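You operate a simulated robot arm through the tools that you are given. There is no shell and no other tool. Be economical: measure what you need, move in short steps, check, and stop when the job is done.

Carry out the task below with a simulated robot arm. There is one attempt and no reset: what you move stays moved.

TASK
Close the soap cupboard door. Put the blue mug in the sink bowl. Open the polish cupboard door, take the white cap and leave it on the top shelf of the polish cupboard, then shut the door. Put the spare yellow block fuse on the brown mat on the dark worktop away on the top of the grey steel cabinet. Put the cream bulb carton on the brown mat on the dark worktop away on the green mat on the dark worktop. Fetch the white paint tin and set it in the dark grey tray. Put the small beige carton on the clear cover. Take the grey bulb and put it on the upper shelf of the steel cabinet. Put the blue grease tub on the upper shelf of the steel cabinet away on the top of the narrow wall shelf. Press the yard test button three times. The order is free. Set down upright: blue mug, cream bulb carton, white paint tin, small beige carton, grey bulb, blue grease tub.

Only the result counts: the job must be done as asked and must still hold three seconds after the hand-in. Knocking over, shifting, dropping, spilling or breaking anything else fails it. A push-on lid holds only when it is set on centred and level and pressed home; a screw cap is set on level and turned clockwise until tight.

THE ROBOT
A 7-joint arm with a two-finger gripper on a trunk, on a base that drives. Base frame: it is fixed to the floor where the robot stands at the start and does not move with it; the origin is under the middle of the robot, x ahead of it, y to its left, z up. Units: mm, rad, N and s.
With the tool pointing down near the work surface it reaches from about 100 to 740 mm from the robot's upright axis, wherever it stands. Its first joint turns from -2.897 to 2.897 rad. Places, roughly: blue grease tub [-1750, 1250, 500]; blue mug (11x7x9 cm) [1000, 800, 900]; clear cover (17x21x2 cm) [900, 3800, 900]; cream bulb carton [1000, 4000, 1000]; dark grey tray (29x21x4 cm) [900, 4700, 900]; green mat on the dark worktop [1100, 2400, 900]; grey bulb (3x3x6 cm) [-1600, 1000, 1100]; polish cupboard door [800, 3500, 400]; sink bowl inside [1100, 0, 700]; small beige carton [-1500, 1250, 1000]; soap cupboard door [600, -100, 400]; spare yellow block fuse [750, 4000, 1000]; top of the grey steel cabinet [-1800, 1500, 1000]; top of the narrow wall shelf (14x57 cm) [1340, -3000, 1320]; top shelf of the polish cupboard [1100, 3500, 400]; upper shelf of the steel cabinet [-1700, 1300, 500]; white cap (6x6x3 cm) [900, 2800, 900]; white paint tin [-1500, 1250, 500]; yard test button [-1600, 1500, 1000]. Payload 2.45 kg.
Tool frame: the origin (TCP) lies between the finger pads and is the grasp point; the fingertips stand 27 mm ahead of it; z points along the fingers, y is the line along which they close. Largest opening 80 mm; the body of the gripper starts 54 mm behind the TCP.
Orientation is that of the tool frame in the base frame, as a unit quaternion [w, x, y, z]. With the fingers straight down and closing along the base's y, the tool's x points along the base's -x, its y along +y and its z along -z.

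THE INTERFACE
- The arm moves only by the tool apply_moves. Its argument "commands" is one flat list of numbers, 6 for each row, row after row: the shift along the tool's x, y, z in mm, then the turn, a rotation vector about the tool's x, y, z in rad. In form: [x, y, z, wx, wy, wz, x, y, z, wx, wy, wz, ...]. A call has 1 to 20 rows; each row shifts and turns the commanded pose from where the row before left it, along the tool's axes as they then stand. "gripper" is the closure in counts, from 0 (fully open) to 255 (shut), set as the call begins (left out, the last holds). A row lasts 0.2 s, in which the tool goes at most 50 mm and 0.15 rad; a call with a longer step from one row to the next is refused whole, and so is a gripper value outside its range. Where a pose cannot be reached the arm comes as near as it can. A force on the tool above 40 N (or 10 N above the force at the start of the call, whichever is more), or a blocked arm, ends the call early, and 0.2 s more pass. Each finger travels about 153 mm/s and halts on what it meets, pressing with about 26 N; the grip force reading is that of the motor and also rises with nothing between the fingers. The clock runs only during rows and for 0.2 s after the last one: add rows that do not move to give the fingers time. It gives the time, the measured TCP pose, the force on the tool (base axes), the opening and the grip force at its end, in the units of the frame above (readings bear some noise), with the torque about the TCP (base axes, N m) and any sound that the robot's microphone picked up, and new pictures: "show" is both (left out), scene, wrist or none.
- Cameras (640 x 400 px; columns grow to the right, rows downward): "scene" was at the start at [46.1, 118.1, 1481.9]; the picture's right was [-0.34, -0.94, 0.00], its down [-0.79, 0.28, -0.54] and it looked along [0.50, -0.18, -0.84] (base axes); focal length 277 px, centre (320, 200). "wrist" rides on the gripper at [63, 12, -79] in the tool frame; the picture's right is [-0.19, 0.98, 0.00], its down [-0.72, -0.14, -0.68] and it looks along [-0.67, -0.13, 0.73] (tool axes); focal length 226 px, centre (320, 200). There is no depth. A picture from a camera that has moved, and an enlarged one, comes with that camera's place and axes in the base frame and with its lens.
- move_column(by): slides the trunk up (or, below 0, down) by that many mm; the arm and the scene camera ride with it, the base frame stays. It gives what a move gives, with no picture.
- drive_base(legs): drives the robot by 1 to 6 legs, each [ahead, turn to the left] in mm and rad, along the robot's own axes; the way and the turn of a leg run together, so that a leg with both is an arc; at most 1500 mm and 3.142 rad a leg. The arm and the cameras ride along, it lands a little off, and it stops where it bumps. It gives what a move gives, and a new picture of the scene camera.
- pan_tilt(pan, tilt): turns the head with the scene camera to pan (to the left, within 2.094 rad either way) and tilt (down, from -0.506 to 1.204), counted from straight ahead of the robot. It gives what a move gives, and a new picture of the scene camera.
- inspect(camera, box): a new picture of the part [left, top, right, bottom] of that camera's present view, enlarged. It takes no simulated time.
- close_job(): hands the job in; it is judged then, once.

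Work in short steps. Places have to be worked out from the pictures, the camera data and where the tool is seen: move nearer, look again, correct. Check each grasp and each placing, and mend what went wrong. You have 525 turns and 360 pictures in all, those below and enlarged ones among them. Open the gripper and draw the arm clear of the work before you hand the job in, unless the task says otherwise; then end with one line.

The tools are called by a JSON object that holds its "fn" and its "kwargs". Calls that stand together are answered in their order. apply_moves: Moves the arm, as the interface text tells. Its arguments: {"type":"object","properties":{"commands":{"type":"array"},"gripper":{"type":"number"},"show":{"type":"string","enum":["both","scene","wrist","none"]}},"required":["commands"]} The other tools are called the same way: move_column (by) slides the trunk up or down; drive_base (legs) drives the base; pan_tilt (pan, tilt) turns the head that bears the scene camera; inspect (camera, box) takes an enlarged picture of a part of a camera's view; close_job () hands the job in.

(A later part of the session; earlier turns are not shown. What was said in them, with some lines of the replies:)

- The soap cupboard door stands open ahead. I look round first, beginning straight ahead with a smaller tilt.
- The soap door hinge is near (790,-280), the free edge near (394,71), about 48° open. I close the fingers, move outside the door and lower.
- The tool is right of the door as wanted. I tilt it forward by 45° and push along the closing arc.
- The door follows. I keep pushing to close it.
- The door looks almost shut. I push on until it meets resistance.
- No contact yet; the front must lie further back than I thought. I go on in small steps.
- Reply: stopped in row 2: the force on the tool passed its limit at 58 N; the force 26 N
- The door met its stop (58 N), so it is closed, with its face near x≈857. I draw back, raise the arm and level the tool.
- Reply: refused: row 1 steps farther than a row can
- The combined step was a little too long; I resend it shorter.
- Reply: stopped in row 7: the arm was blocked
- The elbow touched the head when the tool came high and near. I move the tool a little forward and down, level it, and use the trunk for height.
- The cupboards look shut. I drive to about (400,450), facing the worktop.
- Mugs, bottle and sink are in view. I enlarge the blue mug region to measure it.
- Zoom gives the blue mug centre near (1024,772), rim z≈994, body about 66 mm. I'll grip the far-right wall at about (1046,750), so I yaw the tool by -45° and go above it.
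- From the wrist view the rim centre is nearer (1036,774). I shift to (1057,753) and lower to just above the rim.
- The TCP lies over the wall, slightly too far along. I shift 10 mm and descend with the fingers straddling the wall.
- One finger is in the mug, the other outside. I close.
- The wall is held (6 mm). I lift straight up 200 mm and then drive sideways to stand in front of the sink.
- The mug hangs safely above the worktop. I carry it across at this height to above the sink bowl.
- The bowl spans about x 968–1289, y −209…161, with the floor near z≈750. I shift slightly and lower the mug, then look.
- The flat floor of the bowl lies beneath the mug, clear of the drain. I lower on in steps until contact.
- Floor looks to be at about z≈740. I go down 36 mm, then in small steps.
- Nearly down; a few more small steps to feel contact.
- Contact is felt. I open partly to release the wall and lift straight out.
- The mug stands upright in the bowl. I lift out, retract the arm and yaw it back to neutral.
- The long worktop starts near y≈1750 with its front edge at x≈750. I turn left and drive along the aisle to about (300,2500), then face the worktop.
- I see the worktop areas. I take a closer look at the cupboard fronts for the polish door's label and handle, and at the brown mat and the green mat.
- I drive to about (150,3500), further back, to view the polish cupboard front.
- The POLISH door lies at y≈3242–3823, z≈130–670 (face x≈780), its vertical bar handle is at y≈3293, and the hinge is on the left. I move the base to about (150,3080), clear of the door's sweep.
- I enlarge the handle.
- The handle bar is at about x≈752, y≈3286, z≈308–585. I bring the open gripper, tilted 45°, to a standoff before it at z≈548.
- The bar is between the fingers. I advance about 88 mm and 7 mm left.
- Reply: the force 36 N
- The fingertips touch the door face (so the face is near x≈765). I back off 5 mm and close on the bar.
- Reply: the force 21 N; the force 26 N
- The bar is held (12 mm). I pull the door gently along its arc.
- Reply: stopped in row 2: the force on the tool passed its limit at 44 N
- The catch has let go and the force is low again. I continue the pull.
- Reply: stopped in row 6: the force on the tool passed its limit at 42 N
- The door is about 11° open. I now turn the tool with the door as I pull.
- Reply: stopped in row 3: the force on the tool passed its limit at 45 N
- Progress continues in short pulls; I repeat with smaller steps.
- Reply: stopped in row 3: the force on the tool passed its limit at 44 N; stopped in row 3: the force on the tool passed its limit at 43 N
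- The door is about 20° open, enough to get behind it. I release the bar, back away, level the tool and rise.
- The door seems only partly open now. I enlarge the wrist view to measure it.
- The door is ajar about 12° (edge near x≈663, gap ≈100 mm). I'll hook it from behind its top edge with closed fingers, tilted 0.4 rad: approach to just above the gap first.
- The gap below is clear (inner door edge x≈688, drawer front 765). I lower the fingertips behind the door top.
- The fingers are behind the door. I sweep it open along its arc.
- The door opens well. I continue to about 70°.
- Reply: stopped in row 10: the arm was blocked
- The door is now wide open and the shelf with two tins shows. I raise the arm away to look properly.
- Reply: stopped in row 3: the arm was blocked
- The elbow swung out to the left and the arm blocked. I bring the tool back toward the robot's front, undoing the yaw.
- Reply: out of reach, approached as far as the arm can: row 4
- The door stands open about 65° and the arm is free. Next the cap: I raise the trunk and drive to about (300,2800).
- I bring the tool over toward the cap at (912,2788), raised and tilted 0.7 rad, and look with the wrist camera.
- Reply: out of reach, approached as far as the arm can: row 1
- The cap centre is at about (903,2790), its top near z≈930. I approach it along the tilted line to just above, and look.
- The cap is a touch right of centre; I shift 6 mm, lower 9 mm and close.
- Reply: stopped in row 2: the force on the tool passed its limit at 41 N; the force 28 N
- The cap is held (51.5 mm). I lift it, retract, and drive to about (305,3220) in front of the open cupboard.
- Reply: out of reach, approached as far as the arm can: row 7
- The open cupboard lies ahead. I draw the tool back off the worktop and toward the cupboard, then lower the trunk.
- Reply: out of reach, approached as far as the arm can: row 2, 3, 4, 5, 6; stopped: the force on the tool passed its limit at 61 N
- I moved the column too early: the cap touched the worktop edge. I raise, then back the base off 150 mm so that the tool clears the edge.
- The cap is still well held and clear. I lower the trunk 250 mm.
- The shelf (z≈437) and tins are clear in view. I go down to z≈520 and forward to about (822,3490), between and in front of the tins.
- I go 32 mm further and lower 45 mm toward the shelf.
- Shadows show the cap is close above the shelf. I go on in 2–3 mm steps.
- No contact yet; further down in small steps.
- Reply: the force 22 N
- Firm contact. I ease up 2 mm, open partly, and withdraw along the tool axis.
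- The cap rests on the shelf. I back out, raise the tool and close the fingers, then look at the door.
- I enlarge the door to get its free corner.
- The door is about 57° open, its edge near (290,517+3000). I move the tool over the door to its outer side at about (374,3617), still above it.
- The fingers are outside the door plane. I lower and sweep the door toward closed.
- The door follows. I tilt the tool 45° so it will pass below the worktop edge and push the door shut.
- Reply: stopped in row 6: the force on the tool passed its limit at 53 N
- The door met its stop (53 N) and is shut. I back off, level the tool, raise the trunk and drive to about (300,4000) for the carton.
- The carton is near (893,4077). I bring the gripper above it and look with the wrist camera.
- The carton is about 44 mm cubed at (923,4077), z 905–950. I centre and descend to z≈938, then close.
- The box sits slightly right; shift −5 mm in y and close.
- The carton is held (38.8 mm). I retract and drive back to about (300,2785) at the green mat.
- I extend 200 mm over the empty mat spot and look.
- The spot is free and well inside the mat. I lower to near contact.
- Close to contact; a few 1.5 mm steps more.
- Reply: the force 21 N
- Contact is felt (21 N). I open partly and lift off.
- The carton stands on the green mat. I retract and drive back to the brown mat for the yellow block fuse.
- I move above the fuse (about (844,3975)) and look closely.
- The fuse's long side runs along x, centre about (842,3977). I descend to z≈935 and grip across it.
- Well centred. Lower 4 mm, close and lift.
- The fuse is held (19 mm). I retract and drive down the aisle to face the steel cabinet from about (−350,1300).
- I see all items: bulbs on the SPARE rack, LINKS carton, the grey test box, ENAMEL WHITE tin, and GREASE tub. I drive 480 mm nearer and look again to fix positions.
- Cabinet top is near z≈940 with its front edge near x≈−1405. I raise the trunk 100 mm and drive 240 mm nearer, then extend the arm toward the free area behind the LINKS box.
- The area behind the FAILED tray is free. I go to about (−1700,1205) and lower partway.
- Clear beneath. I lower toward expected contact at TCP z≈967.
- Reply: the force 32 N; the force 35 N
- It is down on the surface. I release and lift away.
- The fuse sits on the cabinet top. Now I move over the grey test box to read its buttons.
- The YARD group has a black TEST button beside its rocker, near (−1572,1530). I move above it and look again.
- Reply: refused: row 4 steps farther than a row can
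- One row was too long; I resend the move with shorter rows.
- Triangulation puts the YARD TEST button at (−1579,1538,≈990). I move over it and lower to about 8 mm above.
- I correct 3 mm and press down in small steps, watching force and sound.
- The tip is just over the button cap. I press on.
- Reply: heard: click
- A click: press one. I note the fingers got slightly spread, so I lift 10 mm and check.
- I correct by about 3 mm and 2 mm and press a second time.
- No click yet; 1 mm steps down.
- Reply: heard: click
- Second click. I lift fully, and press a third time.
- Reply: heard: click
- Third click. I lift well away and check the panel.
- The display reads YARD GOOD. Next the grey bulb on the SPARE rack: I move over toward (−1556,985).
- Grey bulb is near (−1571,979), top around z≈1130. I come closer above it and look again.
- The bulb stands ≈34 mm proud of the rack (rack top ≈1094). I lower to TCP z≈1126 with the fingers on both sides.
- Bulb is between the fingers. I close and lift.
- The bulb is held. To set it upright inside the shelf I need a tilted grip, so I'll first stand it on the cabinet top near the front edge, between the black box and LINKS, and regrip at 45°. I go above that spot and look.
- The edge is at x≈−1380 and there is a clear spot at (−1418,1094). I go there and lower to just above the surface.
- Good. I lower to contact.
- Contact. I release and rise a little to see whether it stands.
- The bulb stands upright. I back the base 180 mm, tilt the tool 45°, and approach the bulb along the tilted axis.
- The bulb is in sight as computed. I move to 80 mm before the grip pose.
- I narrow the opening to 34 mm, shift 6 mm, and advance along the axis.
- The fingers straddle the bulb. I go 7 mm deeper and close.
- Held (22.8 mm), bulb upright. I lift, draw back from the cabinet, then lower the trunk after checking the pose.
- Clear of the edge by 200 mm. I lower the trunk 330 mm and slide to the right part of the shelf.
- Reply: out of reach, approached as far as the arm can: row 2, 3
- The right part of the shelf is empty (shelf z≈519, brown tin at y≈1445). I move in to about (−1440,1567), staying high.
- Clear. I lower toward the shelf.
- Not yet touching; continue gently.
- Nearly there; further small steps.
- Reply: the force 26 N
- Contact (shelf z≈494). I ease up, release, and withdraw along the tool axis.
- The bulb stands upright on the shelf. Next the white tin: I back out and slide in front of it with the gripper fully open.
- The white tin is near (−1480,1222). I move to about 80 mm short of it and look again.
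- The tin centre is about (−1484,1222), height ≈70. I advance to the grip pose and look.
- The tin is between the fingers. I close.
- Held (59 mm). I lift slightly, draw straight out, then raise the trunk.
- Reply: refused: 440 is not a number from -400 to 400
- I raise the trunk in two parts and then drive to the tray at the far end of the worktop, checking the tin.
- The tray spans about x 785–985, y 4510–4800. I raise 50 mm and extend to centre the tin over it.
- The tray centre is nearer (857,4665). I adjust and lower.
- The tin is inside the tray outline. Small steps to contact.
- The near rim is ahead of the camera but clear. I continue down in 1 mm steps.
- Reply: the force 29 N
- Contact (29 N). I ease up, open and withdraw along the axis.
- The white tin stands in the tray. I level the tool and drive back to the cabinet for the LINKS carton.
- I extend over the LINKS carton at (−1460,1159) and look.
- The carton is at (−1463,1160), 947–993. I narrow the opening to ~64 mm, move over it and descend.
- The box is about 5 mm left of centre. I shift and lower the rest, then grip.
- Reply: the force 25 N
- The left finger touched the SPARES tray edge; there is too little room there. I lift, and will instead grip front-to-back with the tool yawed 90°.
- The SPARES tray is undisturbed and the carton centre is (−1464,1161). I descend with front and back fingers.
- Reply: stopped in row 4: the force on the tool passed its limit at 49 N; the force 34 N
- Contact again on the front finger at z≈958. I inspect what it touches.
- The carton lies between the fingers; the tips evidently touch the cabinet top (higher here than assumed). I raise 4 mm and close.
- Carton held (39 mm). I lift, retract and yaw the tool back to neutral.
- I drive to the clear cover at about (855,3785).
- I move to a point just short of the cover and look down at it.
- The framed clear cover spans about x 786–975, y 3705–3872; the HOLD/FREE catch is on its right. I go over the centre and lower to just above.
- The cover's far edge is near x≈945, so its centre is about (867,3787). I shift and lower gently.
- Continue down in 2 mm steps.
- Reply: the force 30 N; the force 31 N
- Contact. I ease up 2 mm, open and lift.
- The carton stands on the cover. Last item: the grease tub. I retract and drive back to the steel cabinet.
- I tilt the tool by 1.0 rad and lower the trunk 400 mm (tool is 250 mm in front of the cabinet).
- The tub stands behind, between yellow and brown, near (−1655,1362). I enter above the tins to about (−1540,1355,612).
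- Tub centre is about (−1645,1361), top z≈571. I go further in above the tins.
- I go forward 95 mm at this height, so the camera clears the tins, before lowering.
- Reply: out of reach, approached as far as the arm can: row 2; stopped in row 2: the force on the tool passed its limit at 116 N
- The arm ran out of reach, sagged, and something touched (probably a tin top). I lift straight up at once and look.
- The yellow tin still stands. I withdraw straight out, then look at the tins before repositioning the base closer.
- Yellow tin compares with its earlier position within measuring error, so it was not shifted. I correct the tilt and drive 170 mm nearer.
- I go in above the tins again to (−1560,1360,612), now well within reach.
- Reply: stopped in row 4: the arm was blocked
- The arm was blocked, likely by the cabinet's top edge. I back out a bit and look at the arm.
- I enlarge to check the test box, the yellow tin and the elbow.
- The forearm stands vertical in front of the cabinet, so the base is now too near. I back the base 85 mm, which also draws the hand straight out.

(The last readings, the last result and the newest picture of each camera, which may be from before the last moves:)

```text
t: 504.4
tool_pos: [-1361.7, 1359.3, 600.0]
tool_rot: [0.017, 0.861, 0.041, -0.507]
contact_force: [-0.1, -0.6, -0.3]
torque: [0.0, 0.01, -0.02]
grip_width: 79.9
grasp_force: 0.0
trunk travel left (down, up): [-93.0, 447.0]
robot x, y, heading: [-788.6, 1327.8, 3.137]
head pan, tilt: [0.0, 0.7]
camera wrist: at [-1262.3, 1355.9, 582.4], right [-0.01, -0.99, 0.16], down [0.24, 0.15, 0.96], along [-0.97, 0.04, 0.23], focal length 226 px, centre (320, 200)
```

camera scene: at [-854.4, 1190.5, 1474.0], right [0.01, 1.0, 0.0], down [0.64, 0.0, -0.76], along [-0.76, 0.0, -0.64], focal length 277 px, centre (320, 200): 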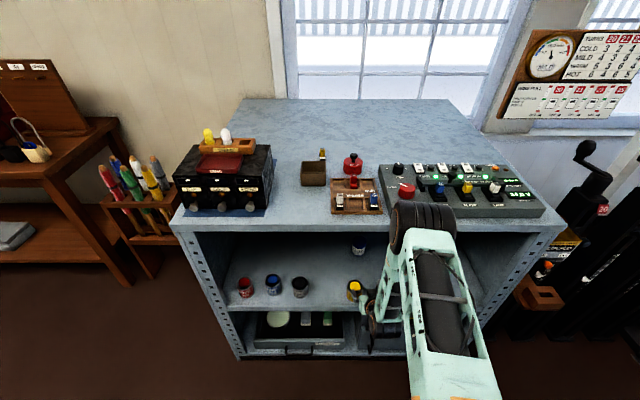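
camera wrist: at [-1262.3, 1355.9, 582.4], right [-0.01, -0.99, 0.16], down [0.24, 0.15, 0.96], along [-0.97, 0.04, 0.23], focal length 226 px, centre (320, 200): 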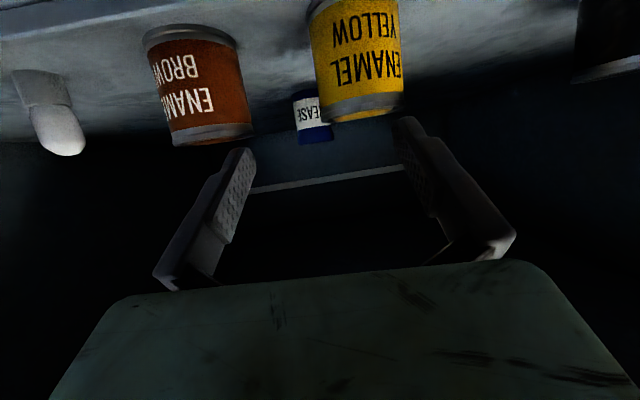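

Nothing has moved (test-box corners agree with earlier). I re-enter to (−1560,1364,612) from this stance.

{"fn": "apply_moves", "kwargs": {"commands": [-21.3, -4.5, 33.4, 0, 0, 0, -21.3, -4.5, 33.4, 0, 0, 0, -21.3, -4.5, 33.4, 0, 0, 0, -21.3, -4.5, 33.4, 0, 0, 0, -21.3, -4.5, 33.4, 0, 0, 0], "show": "both"}}

```text
t: 505.6
tool_pos: [-1561.8, 1366.0, 612.0]
tool_rot: [0.018, 0.861, 0.04, -0.507]
contact_force: [0.1, -0.8, -0.4]
torque: [-0.02, 0.01, -0.02]
grip_width: 80.0
grasp_force: 0.0
trunk travel left (down, up): [-93.0, 447.0]
robot x, y, heading: [-792.3, 1327.2, 3.134]
head pan, tilt: [0.0, 0.7]
camera scene: at [-854.1, 1190.5, 1474.0], right [0.01, 1.0, 0.0], down [0.64, 0.0, -0.76], along [-0.76, 0.0, -0.64], focal length 277 px, centre (320, 200)
camera wrist: at [-1460.5, 1361.8, 595.2], right [-0.01, -0.99, 0.16], down [0.23, 0.15, 0.96], along [-0.97, 0.04, 0.23], focal length 226 px, centre (320, 200)
```

scene: 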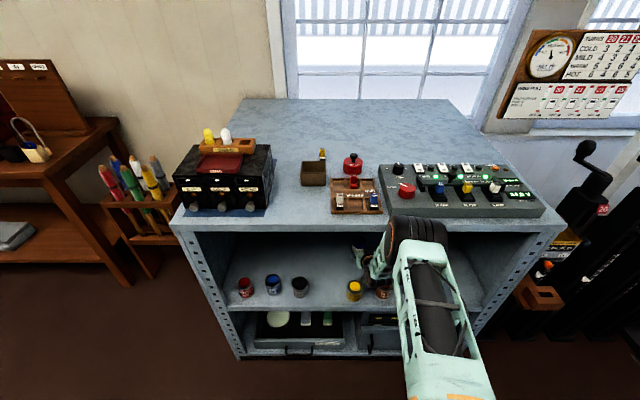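
wrist: 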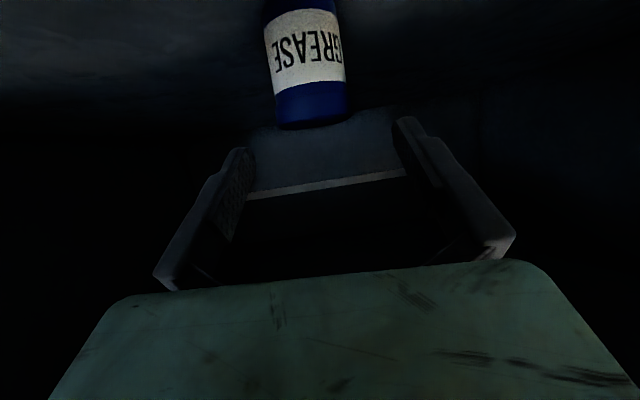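

There should be enough elbow clearance. I go forward 90 mm in short steps at this height.

{"fn": "apply_moves", "kwargs": {"commands": [-15, -2, 27, 0, 0, 0, -15, -2, 27, 0, 0, 0], "show": "both"}}

```text
t: 506.2
tool_pos: [-1622.4, 1363.9, 610.5]
tool_rot: [0.019, 0.861, 0.041, -0.507]
contact_force: [-0.2, -0.4, 0.7]
torque: [-0.02, -0.06, -0.01]
grip_width: 80.0
grasp_force: 0.1
trunk travel left (down, up): [-93.0, 447.0]
robot x, y, heading: [-788.8, 1327.0, 3.136]
head pan, tilt: [0.0, 0.7]
camera scene: at [-854.2, 1190.5, 1474.0], right [0.01, 1.0, 0.0], down [0.64, 0.0, -0.76], along [-0.76, 0.0, -0.64], focal length 277 px, centre (320, 200)
camera wrist: at [-1523.0, 1360.4, 594.3], right [-0.01, -0.99, 0.16], down [0.23, 0.15, 0.96], along [-0.97, 0.04, 0.23], focal length 226 px, centre (320, 200)
```

scene: 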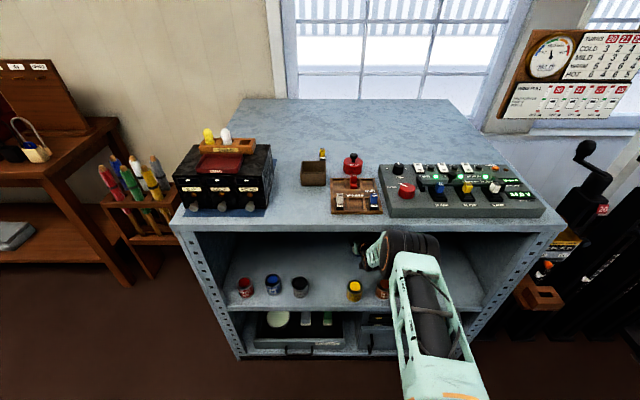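
wrist: 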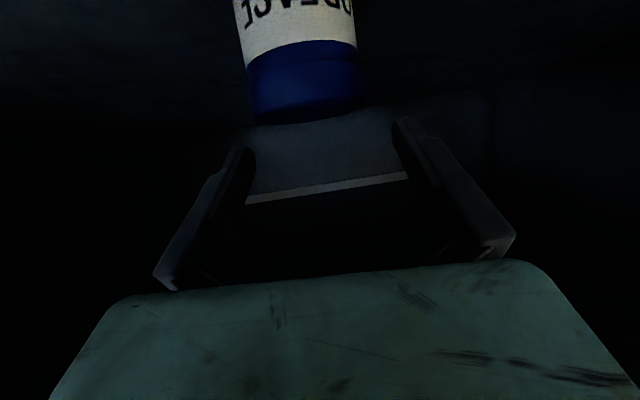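

The tub centre is about (−1640,1363), 54 mm wide. I move 18 mm deeper and then straight down around it.

{"fn": "apply_moves", "kwargs": {"commands": [-8.7, -1, 15.7, 0, 0, 0, 18, 0, 10, 0, 0, 0, 18, 0, 10, 0, 0, 0], "show": "wrist"}}

```text
t: 507.0
tool_pos: [-1640.4, 1363.4, 572.0]
tool_rot: [0.018, 0.86, 0.041, -0.508]
contact_force: [0.2, -0.4, -0.2]
torque: [-0.01, 0.01, 0.0]
grip_width: 80.0
grasp_force: 0.1
trunk travel left (down, up): [-93.0, 447.0]
robot x, y, heading: [-790.1, 1327.4, 3.133]
head pan, tilt: [0.0, 0.7]
camera wrist: at [-1541.8, 1359.2, 554.9], right [-0.01, -0.99, 0.16], down [0.24, 0.15, 0.96], along [-0.97, 0.04, 0.23], focal length 226 px, centre (320, 200)
```

wrist: 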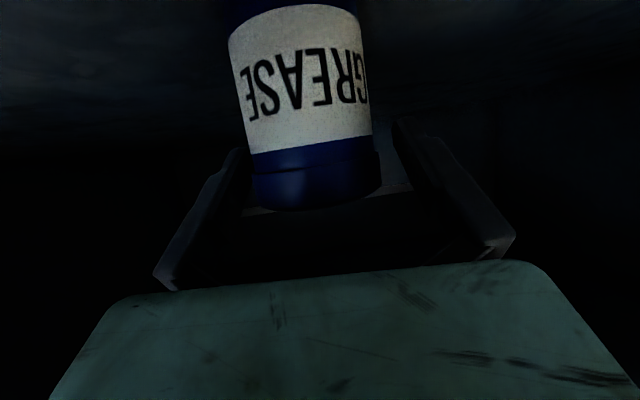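

The fingers straddle the tub. I lower 18 mm more and close.

{"fn": "apply_moves", "kwargs": {"commands": [9, -2, 5, 0, 0, 0, 7, -1, 4, 0, 0, 0], "show": "none"}}

{"fn": "apply_moves", "kwargs": {"commands": [0, 0, 0, 0, 0, 0, 0, 0, 0, 0, 0, 0, 0, 0, 0, 0, 0, 0], "gripper": 255, "show": "wrist"}}

```text
t: 507.6
tool_pos: [-1641.4, 1365.3, 551.2]
tool_rot: [0.018, 0.861, 0.041, -0.506]
contact_force: [1.0, 0.6, 0.0]
torque: [-0.02, -0.02, 0.01]
grip_width: 80.2
grasp_force: 0.1
trunk travel left (down, up): [-93.0, 447.0]
robot x, y, heading: [-787.5, 1329.2, 3.131]
head pan, tilt: [0.0, 0.7]
```

```text
t: 508.4
tool_pos: [-1642.1, 1365.6, 552.5]
tool_rot: [0.019, 0.861, 0.042, -0.506]
contact_force: [0.1, -1.1, -0.2]
torque: [0.01, 0.0, -0.02]
grip_width: 58.3
grasp_force: 26.1
trunk travel left (down, up): [-93.0, 447.0]
robot x, y, heading: [-788.6, 1328.1, 3.138]
head pan, tilt: [0.0, 0.7]
camera wrist: at [-1541.6, 1362.2, 534.9], right [-0.01, -0.99, 0.16], down [0.23, 0.15, 0.96], along [-0.97, 0.04, 0.23], focal length 226 px, centre (320, 200)
```

wrist: 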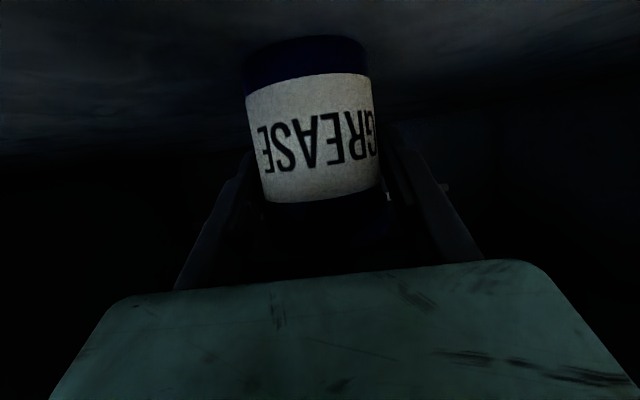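

Held (58 mm). I lift to TCP z≈612, move sideways behind the tins to the empty slot at y≈1222, and look before pulling out.

{"fn": "apply_moves", "kwargs": {"commands": [-17, 0, -9.4, 0, 0, 0, -17, 0, -9.4, 0, 0, 0, -17, 0, -9.4, 0, 0, 0, 0, 36, 0, 0, 0, 0, 0, 36, 0, 0, 0, 0, 0, 36, 0, 0, 0, 0, 0, 35, 0, 0, 0, 0], "show": "both"}}

```text
t: 510.0
tool_pos: [-1628.7, 1223.9, 609.8]
tool_rot: [0.018, 0.861, 0.041, -0.507]
contact_force: [0.3, 0.1, -3.0]
torque: [-0.01, -0.03, 0.02]
grip_width: 58.5
grasp_force: 26.0
trunk travel left (down, up): [-93.0, 447.0]
robot x, y, heading: [-787.9, 1328.6, 3.136]
head pan, tilt: [0.0, 0.7]
camera scene: at [-854.4, 1190.7, 1474.0], right [0.01, 1.0, 0.0], down [0.64, 0.0, -0.76], along [-0.76, 0.0, -0.64], focal length 277 px, centre (320, 200)
camera wrist: at [-1528.3, 1221.1, 591.2], right [-0.01, -0.99, 0.16], down [0.23, 0.15, 0.96], along [-0.97, 0.04, 0.23], focal length 226 px, centre (320, 200)
```

scene: 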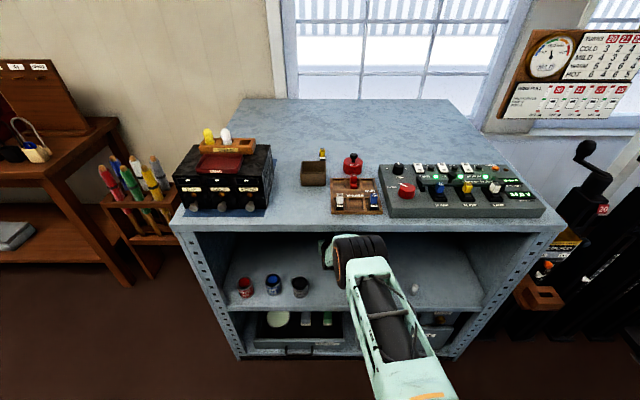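
wrist: 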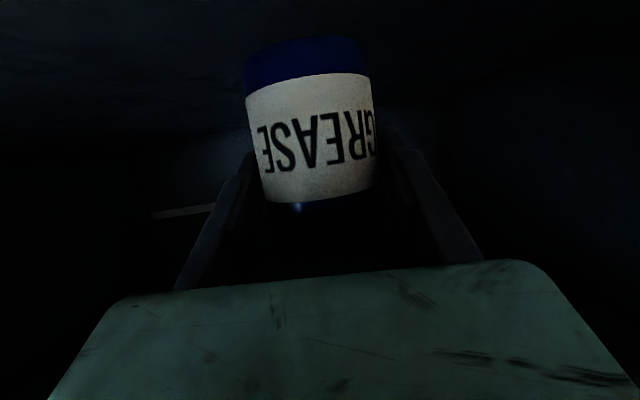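

The tub hangs in line with the empty slot. I pull straight out.

{"fn": "apply_moves", "kwargs": {"commands": [19, 3.7, -36.4, 0, 0, 0, 19, 3.7, -36.4, 0, 0, 0, 19, 3.7, -36.4, 0, 0, 0, 19, 3.7, -36.4, 0, 0, 0, 19, 3.7, -36.4, 0, 0, 0, 19, 3.7, -36.4, 0, 0, 0, 19, 3.7, -36.4, 0, 0, 0, 19, 3.7, -36.4, 0, 0, 0], "show": "wrist"}}

```text
t: 511.8
tool_pos: [-1298.9, 1223.0, 615.7]
tool_rot: [0.019, 0.861, 0.042, -0.507]
contact_force: [-0.4, 0.8, -1.5]
torque: [0.0, -0.03, 0.01]
grip_width: 58.5
grasp_force: 26.3
trunk travel left (down, up): [-93.0, 447.0]
robot x, y, heading: [-787.7, 1328.0, 3.134]
head pan, tilt: [0.0, 0.7]
camera wrist: at [-1198.6, 1220.1, 598.7], right [-0.01, -0.99, 0.16], down [0.23, 0.15, 0.96], along [-0.97, 0.04, 0.23], focal length 226 px, centre (320, 200)
```

wrist: 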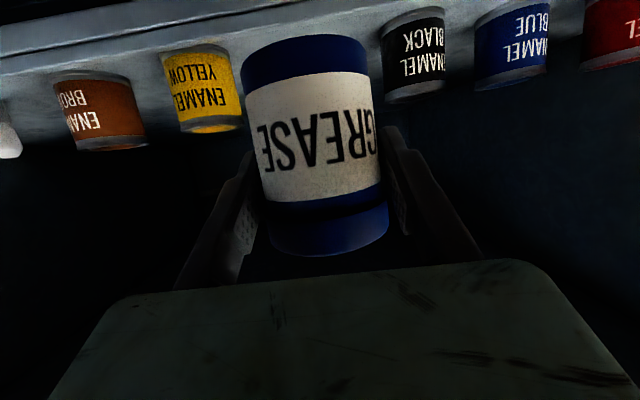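

All tins stand. I back away from the cabinet, raise the trunk, then drive to the wall shelf at about (1340,−3000).

{"fn": "drive_base", "kwargs": {"legs": [[-250, 0]]}}

{"fn": "move_column", "kwargs": {"by": 400}}

{"fn": "drive_base", "kwargs": {"legs": [[0, 1.846], [1480, 0], [1480, 0], [1480, 0], [0, 1.3]]}}

```text
t: 513.6
tool_pos: [-1050.2, 1223.7, 615.7]
tool_rot: [0.017, 0.861, 0.038, -0.506]
contact_force: [-0.2, 0.5, -2.5]
torque: [0.0, -0.01, -0.01]
grip_width: 58.5
grasp_force: 26.4
trunk travel left (down, up): [-93.0, 447.0]
robot x, y, heading: [-539.1, 1325.2, 3.129]
head pan, tilt: [0.0, 0.7]
camera scene: at [-605.7, 1188.5, 1474.0], right [0.01, 1.0, 0.0], down [0.64, -0.01, -0.76], along [-0.76, 0.01, -0.64], focal length 277 px, centre (320, 200)
```

scene: 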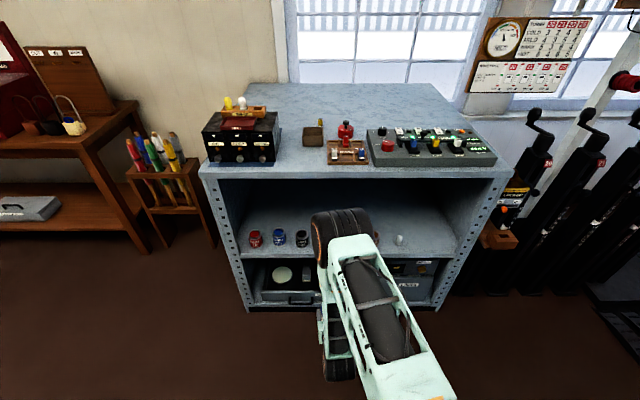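

```text
t: 517.5
tool_pos: [-1050.5, 1224.7, 1015.8]
tool_rot: [0.016, 0.861, 0.038, -0.507]
contact_force: [-0.8, -0.3, -2.3]
torque: [0.02, 0.0, -0.03]
grip_width: 58.4
grasp_force: 26.1
trunk travel left (down, up): [-493.0, 47.0]
robot x, y, heading: [-539.6, 1329.4, 3.128]
head pan, tilt: [0.0, 0.7]
```

```text
t: 546.8
tool_pos: [1180.7, -2874.2, 1015.3]
tool_rot: [0.507, -0.044, 0.861, 0.019]
contact_force: [-0.1, 0.5, -0.9]
torque: [-0.03, 0.0, -0.01]
grip_width: 58.6
grasp_force: 26.5
trunk travel left (down, up): [-493.0, 47.0]
robot x, y, heading: [666.2, -2981.9, 0.005]
head pan, tilt: [0.0, 0.7]
camera scene: at [735.9, -2842.3, 1874.0], right [0.0, -1.0, 0.0], down [-0.64, 0.0, -0.76], along [0.76, 0.0, -0.64], focal length 277 px, centre (320, 200)
```

scene: 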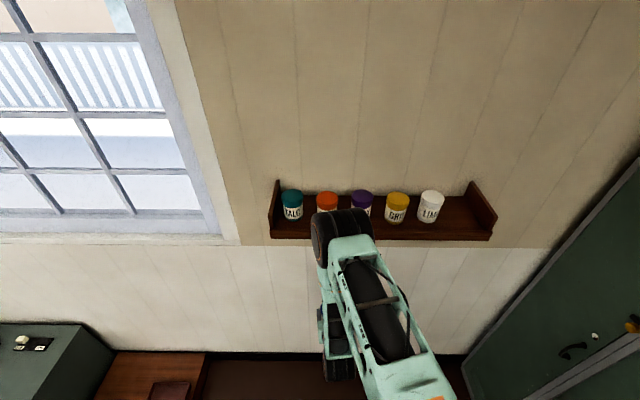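

The wall shelf holds five tubs with free room at its right end. I enlarge it to measure.

{"fn": "inspect", "kwargs": {"camera": "scene", "box": [340, 160, 520, 270]}}

```text
3.56 times, centred on (430, 215) of scene
camera zoom: at [735.9, -2842.3, 1874.0], right [0.0, -1.0, 0.0], down [-0.64, 0.0, -0.76], along [0.76, 0.0, -0.64], focal length 985 px, centre (-71, 147)
```

zoom: 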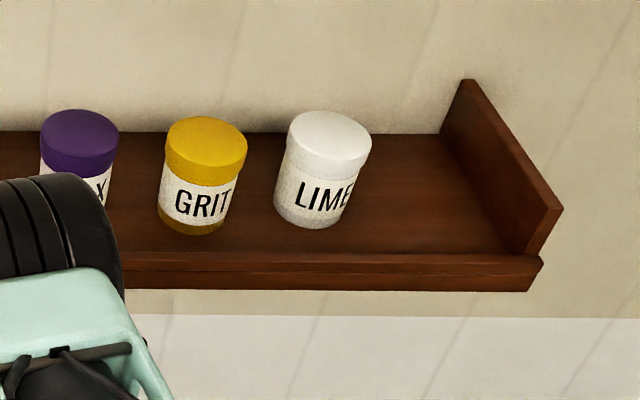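

Free spot: y −3188…−3298, x 1266–1413, surface z≈1320. I shift the base right (away from the lockers) to about y≈−3205 by a reversed dog-leg.

{"fn": "drive_base", "kwargs": {"legs": [[0, 0.5], [-470, 0], [0, -0.505], [380, 0]]}}

{"fn": "move_column", "kwargs": {"by": 47}}

```text
t: 554.6
tool_pos: [1150.5, -3104.9, 1015.0]
tool_rot: [0.507, -0.043, 0.861, 0.019]
contact_force: [0.2, -0.4, -1.8]
torque: [-0.03, 0.05, 0.03]
grip_width: 58.3
grasp_force: 25.8
trunk travel left (down, up): [-493.0, 47.0]
robot x, y, heading: [639.6, -3215.7, 0.0]
head pan, tilt: [0.0, 0.7]
camera scene: at [705.7, -3072.3, 1873.9], right [0.0, -1.0, 0.0], down [-0.65, 0.0, -0.76], along [0.76, 0.0, -0.65], focal length 277 px, centre (320, 200)
```

scene: 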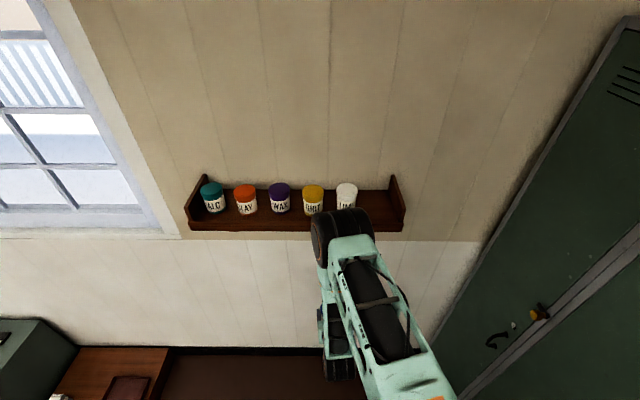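

```text
t: 555.5
tool_pos: [1148.9, -3104.7, 1062.5]
tool_rot: [0.507, -0.043, 0.861, 0.019]
contact_force: [0.0, -0.2, -1.7]
torque: [-0.05, 0.03, -0.01]
grip_width: 58.3
grasp_force: 26.1
trunk travel left (down, up): [-540.0, 0.0]
robot x, y, heading: [640.9, -3214.9, -0.0]
head pan, tilt: [0.0, 0.7]
```

I straighten the yaw, and raise the hand half-way while shifting right, keeping 115 mm in front of the shelf.

{"fn": "apply_moves", "kwargs": {"commands": [0, 0, 0, 0.079, 0, 0.044, -39.3, -17, -21.8, 0, 0, 0, -39.3, -17, -21.8, 0, 0, 0, -39.3, -17, -21.8, 0, 0, 0, -39.3, -17, -21.8, 0, 0, 0], "show": "scene"}}

```text
t: 556.7
tool_pos: [1147.3, -3173.2, 1244.2]
tool_rot: [0.507, -0.004, 0.862, -0.004]
contact_force: [-0.6, 0.3, -2.0]
torque: [0.0, 0.01, -0.01]
grip_width: 58.5
grasp_force: 25.6
trunk travel left (down, up): [-540.0, 0.0]
robot x, y, heading: [635.6, -3214.1, 0.007]
head pan, tilt: [0.0, 0.7]
camera scene: at [702.9, -3073.3, 1920.8], right [0.0, -1.0, 0.0], down [-0.64, 0.0, -0.77], along [0.77, 0.0, -0.64], focal length 277 px, centre (320, 200)
```

scene: 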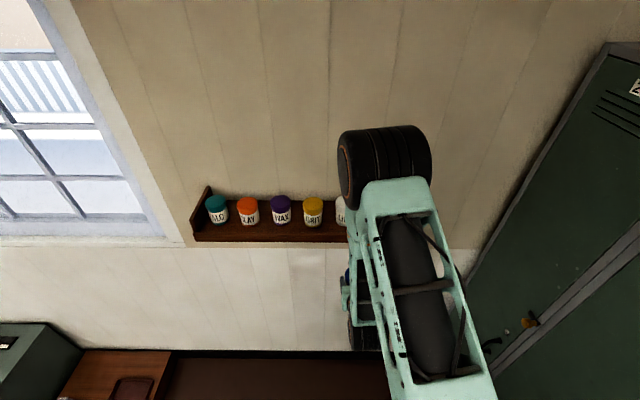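

All clear. I raise the second half.

{"fn": "apply_moves", "kwargs": {"commands": [-39.3, -17, -21.8, 0, 0, 0, -39.3, -17, -21.8, 0, 0, 0, -39.3, -17, -21.8, 0, 0, 0, -39.3, -17, -21.8, 0, 0, 0], "show": "both"}}

```text
t: 557.7
tool_pos: [1152.1, -3237.5, 1423.6]
tool_rot: [0.507, -0.003, 0.862, -0.005]
contact_force: [-0.1, -0.4, -1.6]
torque: [-0.01, -0.03, 0.01]
grip_width: 58.5
grasp_force: 26.3
trunk travel left (down, up): [-540.0, 0.0]
robot x, y, heading: [637.7, -3214.6, -0.0]
head pan, tilt: [0.0, 0.7]
camera scene: at [702.3, -3072.7, 1920.7], right [0.0, -1.0, 0.0], down [-0.64, 0.0, -0.77], along [0.77, 0.0, -0.64], focal length 277 px, centre (320, 200)
camera wrist: at [1050.6, -3226.5, 1406.4], right [0.09, 0.98, 0.16], down [-0.25, -0.13, 0.96], along [0.96, -0.13, 0.23], focal length 226 px, centre (320, 200)
```

scene: 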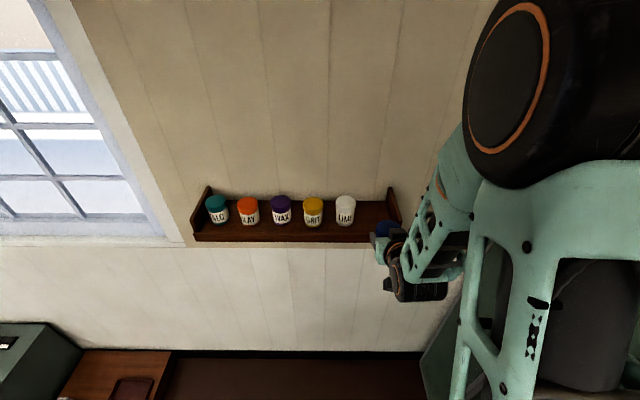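
wrist: 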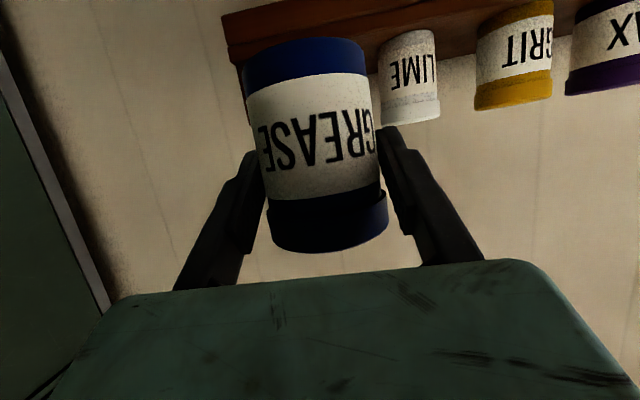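

The gap between LIME and the end wall is centred at y≈−3240. I move forward over the shelf.

{"fn": "apply_moves", "kwargs": {"commands": [-22.5, -0.5, 40.6, 0, 0, 0, -22.5, -0.5, 40.6, 0, 0, 0, -22.5, -0.5, 40.6, 0, 0, 0], "show": "both"}}

```text
t: 558.5
tool_pos: [1292.9, -3238.9, 1422.7]
tool_rot: [0.506, -0.005, 0.862, -0.003]
contact_force: [0.4, 0.1, -2.3]
torque: [0.0, 0.05, 0.02]
grip_width: 58.3
grasp_force: 25.6
trunk travel left (down, up): [-540.0, 0.0]
robot x, y, heading: [639.9, -3211.6, 0.004]
head pan, tilt: [0.0, 0.7]
camera scene: at [706.7, -3073.1, 1920.5], right [0.0, -1.0, 0.0], down [-0.65, 0.0, -0.76], along [0.76, 0.0, -0.65], focal length 277 px, centre (320, 200)
camera wrist: at [1191.3, -3228.1, 1405.2], right [0.09, 0.98, 0.16], down [-0.25, -0.13, 0.96], along [0.97, -0.13, 0.23], focal length 226 px, centre (320, 200)
```

scene: 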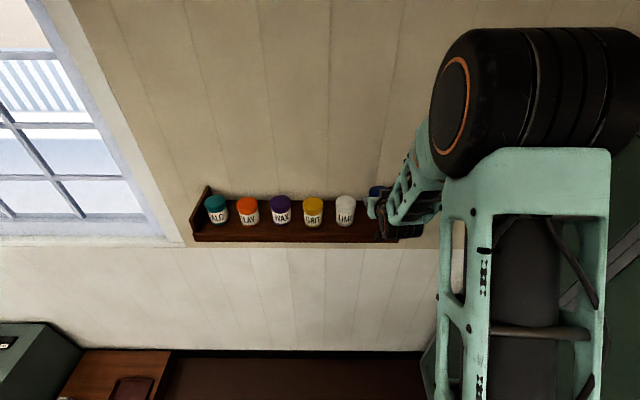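
wrist: 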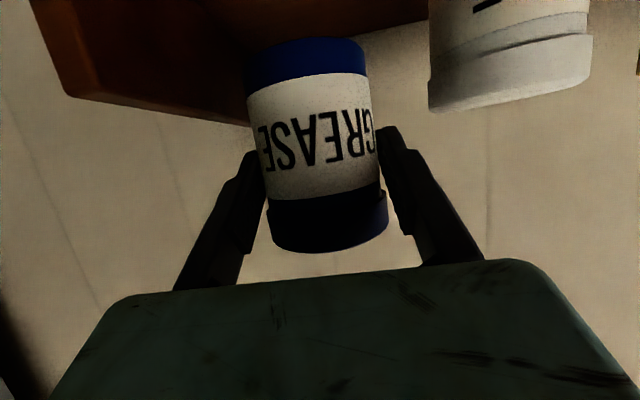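

Well centred. I advance 42 mm and lower 38 mm.

{"fn": "apply_moves", "kwargs": {"commands": [-20.5, -1, 36.7, 0, 0, 0, 17.5, 0, 9.7, 0, 0, 0, 15.7, 0, 8.7, 0, 0, 0], "show": "wrist"}}

```text
t: 559.3
tool_pos: [1334.6, -3239.2, 1385.4]
tool_rot: [0.507, -0.004, 0.862, -0.005]
contact_force: [-0.7, -0.1, -1.5]
torque: [-0.01, 0.04, -0.01]
grip_width: 58.5
grasp_force: 26.3
trunk travel left (down, up): [-540.0, 0.0]
robot x, y, heading: [639.3, -3213.8, -0.003]
head pan, tilt: [0.0, 0.7]
camera wrist: at [1232.5, -3227.9, 1368.3], right [0.09, 0.98, 0.16], down [-0.25, -0.13, 0.96], along [0.96, -0.13, 0.23], focal length 226 px, centre (320, 200)
```

wrist: 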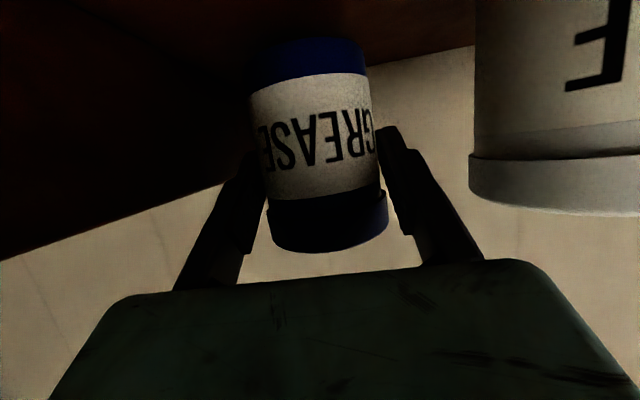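

Clear on both sides. Small steps down to contact.

{"fn": "apply_moves", "kwargs": {"commands": [1.8, 0, 1, 0, 0, 0, 1.8, 0, 1, 0, 0, 0, 1.8, 0, 1, 0, 0, 0], "show": "none"}}

{"fn": "apply_moves", "kwargs": {"commands": [1.3, 0, 0.7, 0, 0, 0, 1.3, 0, 0.7, 0, 0, 0], "show": "none"}}

```text
t: 560.1
tool_pos: [1330.7, -3239.7, 1378.0]
tool_rot: [0.508, -0.005, 0.861, -0.003]
contact_force: [-0.9, -0.1, -2.6]
torque: [0.03, 0.03, 0.03]
grip_width: 58.4
grasp_force: 25.8
trunk travel left (down, up): [-540.0, 0.0]
robot x, y, heading: [641.2, -3213.3, -0.001]
head pan, tilt: [0.0, 0.7]
```

```text
t: 560.7
tool_pos: [1331.0, -3240.2, 1375.4]
tool_rot: [0.507, -0.004, 0.862, -0.004]
contact_force: [-0.3, 0.0, -2.3]
torque: [0.03, 0.03, 0.01]
grip_width: 58.2
grasp_force: 26.1
trunk travel left (down, up): [-540.0, 0.0]
robot x, y, heading: [642.5, -3216.4, -0.003]
head pan, tilt: [0.0, 0.7]
```

{"fn": "apply_moves", "kwargs": {"commands": [1.3, 0, 0.7, 0, 0, 0, 1.3, 0, 0.7, 0, 0, 0, 1.3, 0, 0.7, 0, 0, 0], "show": "none"}}

{"fn": "apply_moves", "kwargs": {"commands": [1.3, 0, 0.7, 0, 0, 0, 1.3, 0, 0.7, 0, 0, 0], "show": "none"}}

```text
t: 561.5
tool_pos: [1329.7, -3239.6, 1372.4]
tool_rot: [0.508, -0.004, 0.861, -0.004]
contact_force: [-0.7, 0.1, 5.0]
torque: [0.18, 0.06, 0.0]
grip_width: 58.5
grasp_force: 26.2
trunk travel left (down, up): [-540.0, 0.0]
robot x, y, heading: [638.9, -3212.1, 0.001]
head pan, tilt: [0.0, 0.7]
```

```text
t: 562.1
tool_pos: [1330.2, -3239.6, 1371.7]
tool_rot: [0.511, -0.003, 0.86, -0.005]
contact_force: [1.2, -1.9, 22.1]
torque: [0.33, 0.19, 0.05]
grip_width: 58.7
grasp_force: 25.8
trunk travel left (down, up): [-540.0, 0.0]
robot x, y, heading: [636.5, -3213.3, 0.002]
head pan, tilt: [0.0, 0.7]
```

Contact (22 N). I ease up, open slightly (to ~68 mm), and withdraw along the tool axis.

{"fn": "apply_moves", "kwargs": {"commands": [-1, 0, -0.5, 0, 0, 0, 0, 0, 0, 0, 0, 0], "show": "none"}}

{"fn": "apply_moves", "kwargs": {"commands": [0, 0, 0, 0, 0, 0, 0, 0, 0, 0, 0, 0, 0, 0, -15, 0, 0, 0, 0, 0, -35, 0, 0, 0, 0, 0, -45, 0, 0, 0], "gripper": 38, "show": "wrist"}}

```text
t: 562.7
tool_pos: [1329.4, -3240.7, 1372.3]
tool_rot: [0.51, -0.004, 0.86, -0.004]
contact_force: [4.7, -1.9, 23.8]
torque: [0.23, -0.4, -0.03]
grip_width: 58.7
grasp_force: 26.3
trunk travel left (down, up): [-540.0, 0.0]
robot x, y, heading: [641.8, -3213.0, -0.001]
head pan, tilt: [0.0, 0.7]
```

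```text
t: 563.9
tool_pos: [1247.0, -3238.9, 1417.4]
tool_rot: [0.508, -0.004, 0.861, -0.004]
contact_force: [-1.1, 0.6, -0.7]
torque: [0.01, -0.06, 0.03]
grip_width: 68.1
grasp_force: 0.1
trunk travel left (down, up): [-540.0, 0.0]
robot x, y, heading: [635.9, -3209.8, 0.0]
head pan, tilt: [0.0, 0.7]
camera wrist: at [1145.6, -3226.6, 1399.9], right [0.09, 0.98, 0.16], down [-0.25, -0.13, 0.96], along [0.96, -0.13, 0.23], focal length 226 px, centre (320, 200)
```

wrist: 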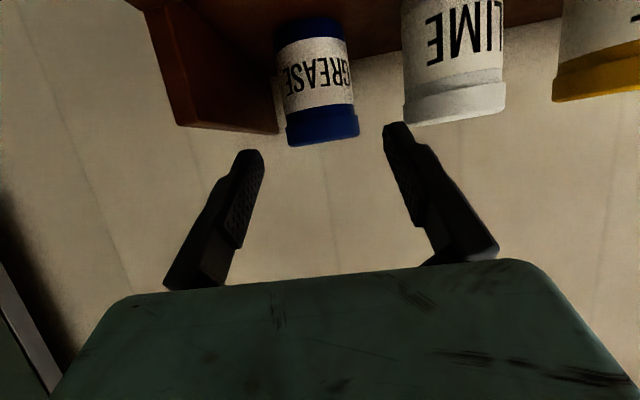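

The tub stands upright on the wall shelf. I draw the arm further back and check the scene.

{"fn": "apply_moves", "kwargs": {"commands": [10, 0, -40, 0, 0, 0, 10, 0, -40, 0, 0, 0, 10, 0, -40, 0, 0, 0], "gripper": 0, "show": "none"}}

{"fn": "drive_base", "kwargs": {"legs": [[-250, 0]]}}

{"fn": "inspect", "kwargs": {"camera": "scene", "box": [180, 100, 420, 250]}}

```text
t: 564.7
tool_pos: [1141.9, -3241.9, 1449.5]
tool_rot: [0.507, -0.005, 0.862, -0.003]
contact_force: [-0.3, 0.3, 0.4]
torque: [-0.02, -0.01, 0.02]
grip_width: 80.1
grasp_force: 0.1
out of reach, approached as far as the arm can: row 3
trunk travel left (down, up): [-540.0, 0.0]
robot x, y, heading: [636.4, -3210.0, 0.006]
head pan, tilt: [0.0, 0.7]
```

```text
t: 566.5
tool_pos: [894.9, -3244.3, 1450.8]
tool_rot: [0.508, -0.002, 0.862, -0.005]
contact_force: [-0.5, 0.2, -0.4]
torque: [-0.01, 0.01, 0.01]
grip_width: 80.2
grasp_force: 0.0
trunk travel left (down, up): [-540.0, 0.0]
robot x, y, heading: [389.6, -3212.2, -0.008]
head pan, tilt: [0.0, 0.7]
camera scene: at [455.3, -3072.1, 1920.7], right [-0.01, -1.0, 0.0], down [-0.64, 0.0, -0.77], along [0.77, 0.0, -0.64], focal length 277 px, centre (320, 200)
```

scene: 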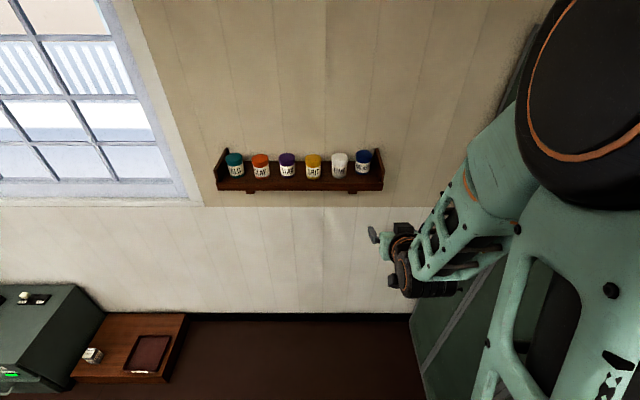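

```text
2.67 times, centred on (300, 175) of scene
camera zoom: at [455.3, -3072.1, 1920.7], right [-0.01, -1.0, 0.0], down [-0.64, 0.0, -0.77], along [0.77, 0.0, -0.64], focal length 739 px, centre (373, 267)
```

zoom: 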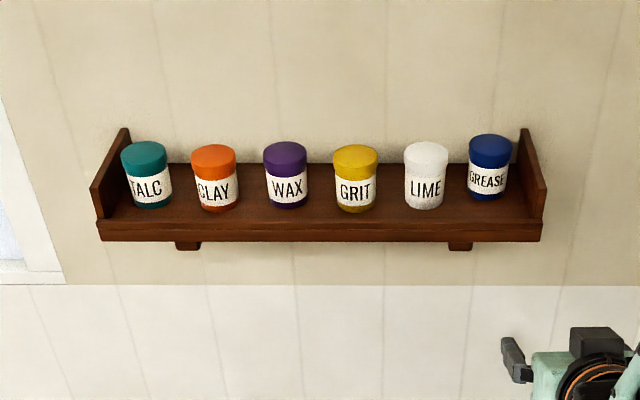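

The tub stands well. I take one look back toward the sink cupboard to confirm the soap door.

{"fn": "pan_tilt", "kwargs": {"pan": 1.45, "tilt": 0.35}}

```text
t: 568.1
tool_pos: [896.2, -3243.9, 1449.3]
tool_rot: [0.508, -0.002, 0.862, -0.005]
contact_force: [0.3, -0.3, 0.6]
torque: [-0.01, -0.02, 0.07]
grip_width: 80.0
grasp_force: 0.1
trunk travel left (down, up): [-540.0, 0.0]
robot x, y, heading: [391.0, -3210.4, -0.005]
head pan, tilt: [1.45, 0.351]
camera scene: at [384.1, -2979.3, 1952.0], right [0.99, -0.13, 0.0], down [-0.04, -0.34, -0.94], along [0.12, 0.93, -0.34], focal length 277 px, centre (320, 200)
```

scene: 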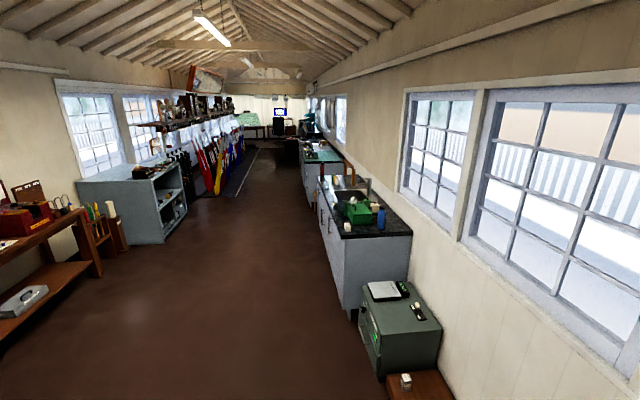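

All cupboard fronts show flush, the gripper is open and the arm is clear of the work. I hand the job in.

{"fn": "close_job", "kwargs": {}}

```text
The job is handed in.
```

I did every step of the job and handed it in: doors shut, items set down where asked, yard test button pressed three times. While I was reaching for the grease tub, the arm pressed hard (116 N) on what was most likely the yellow enamel tin, and nothing I could measure had moved.
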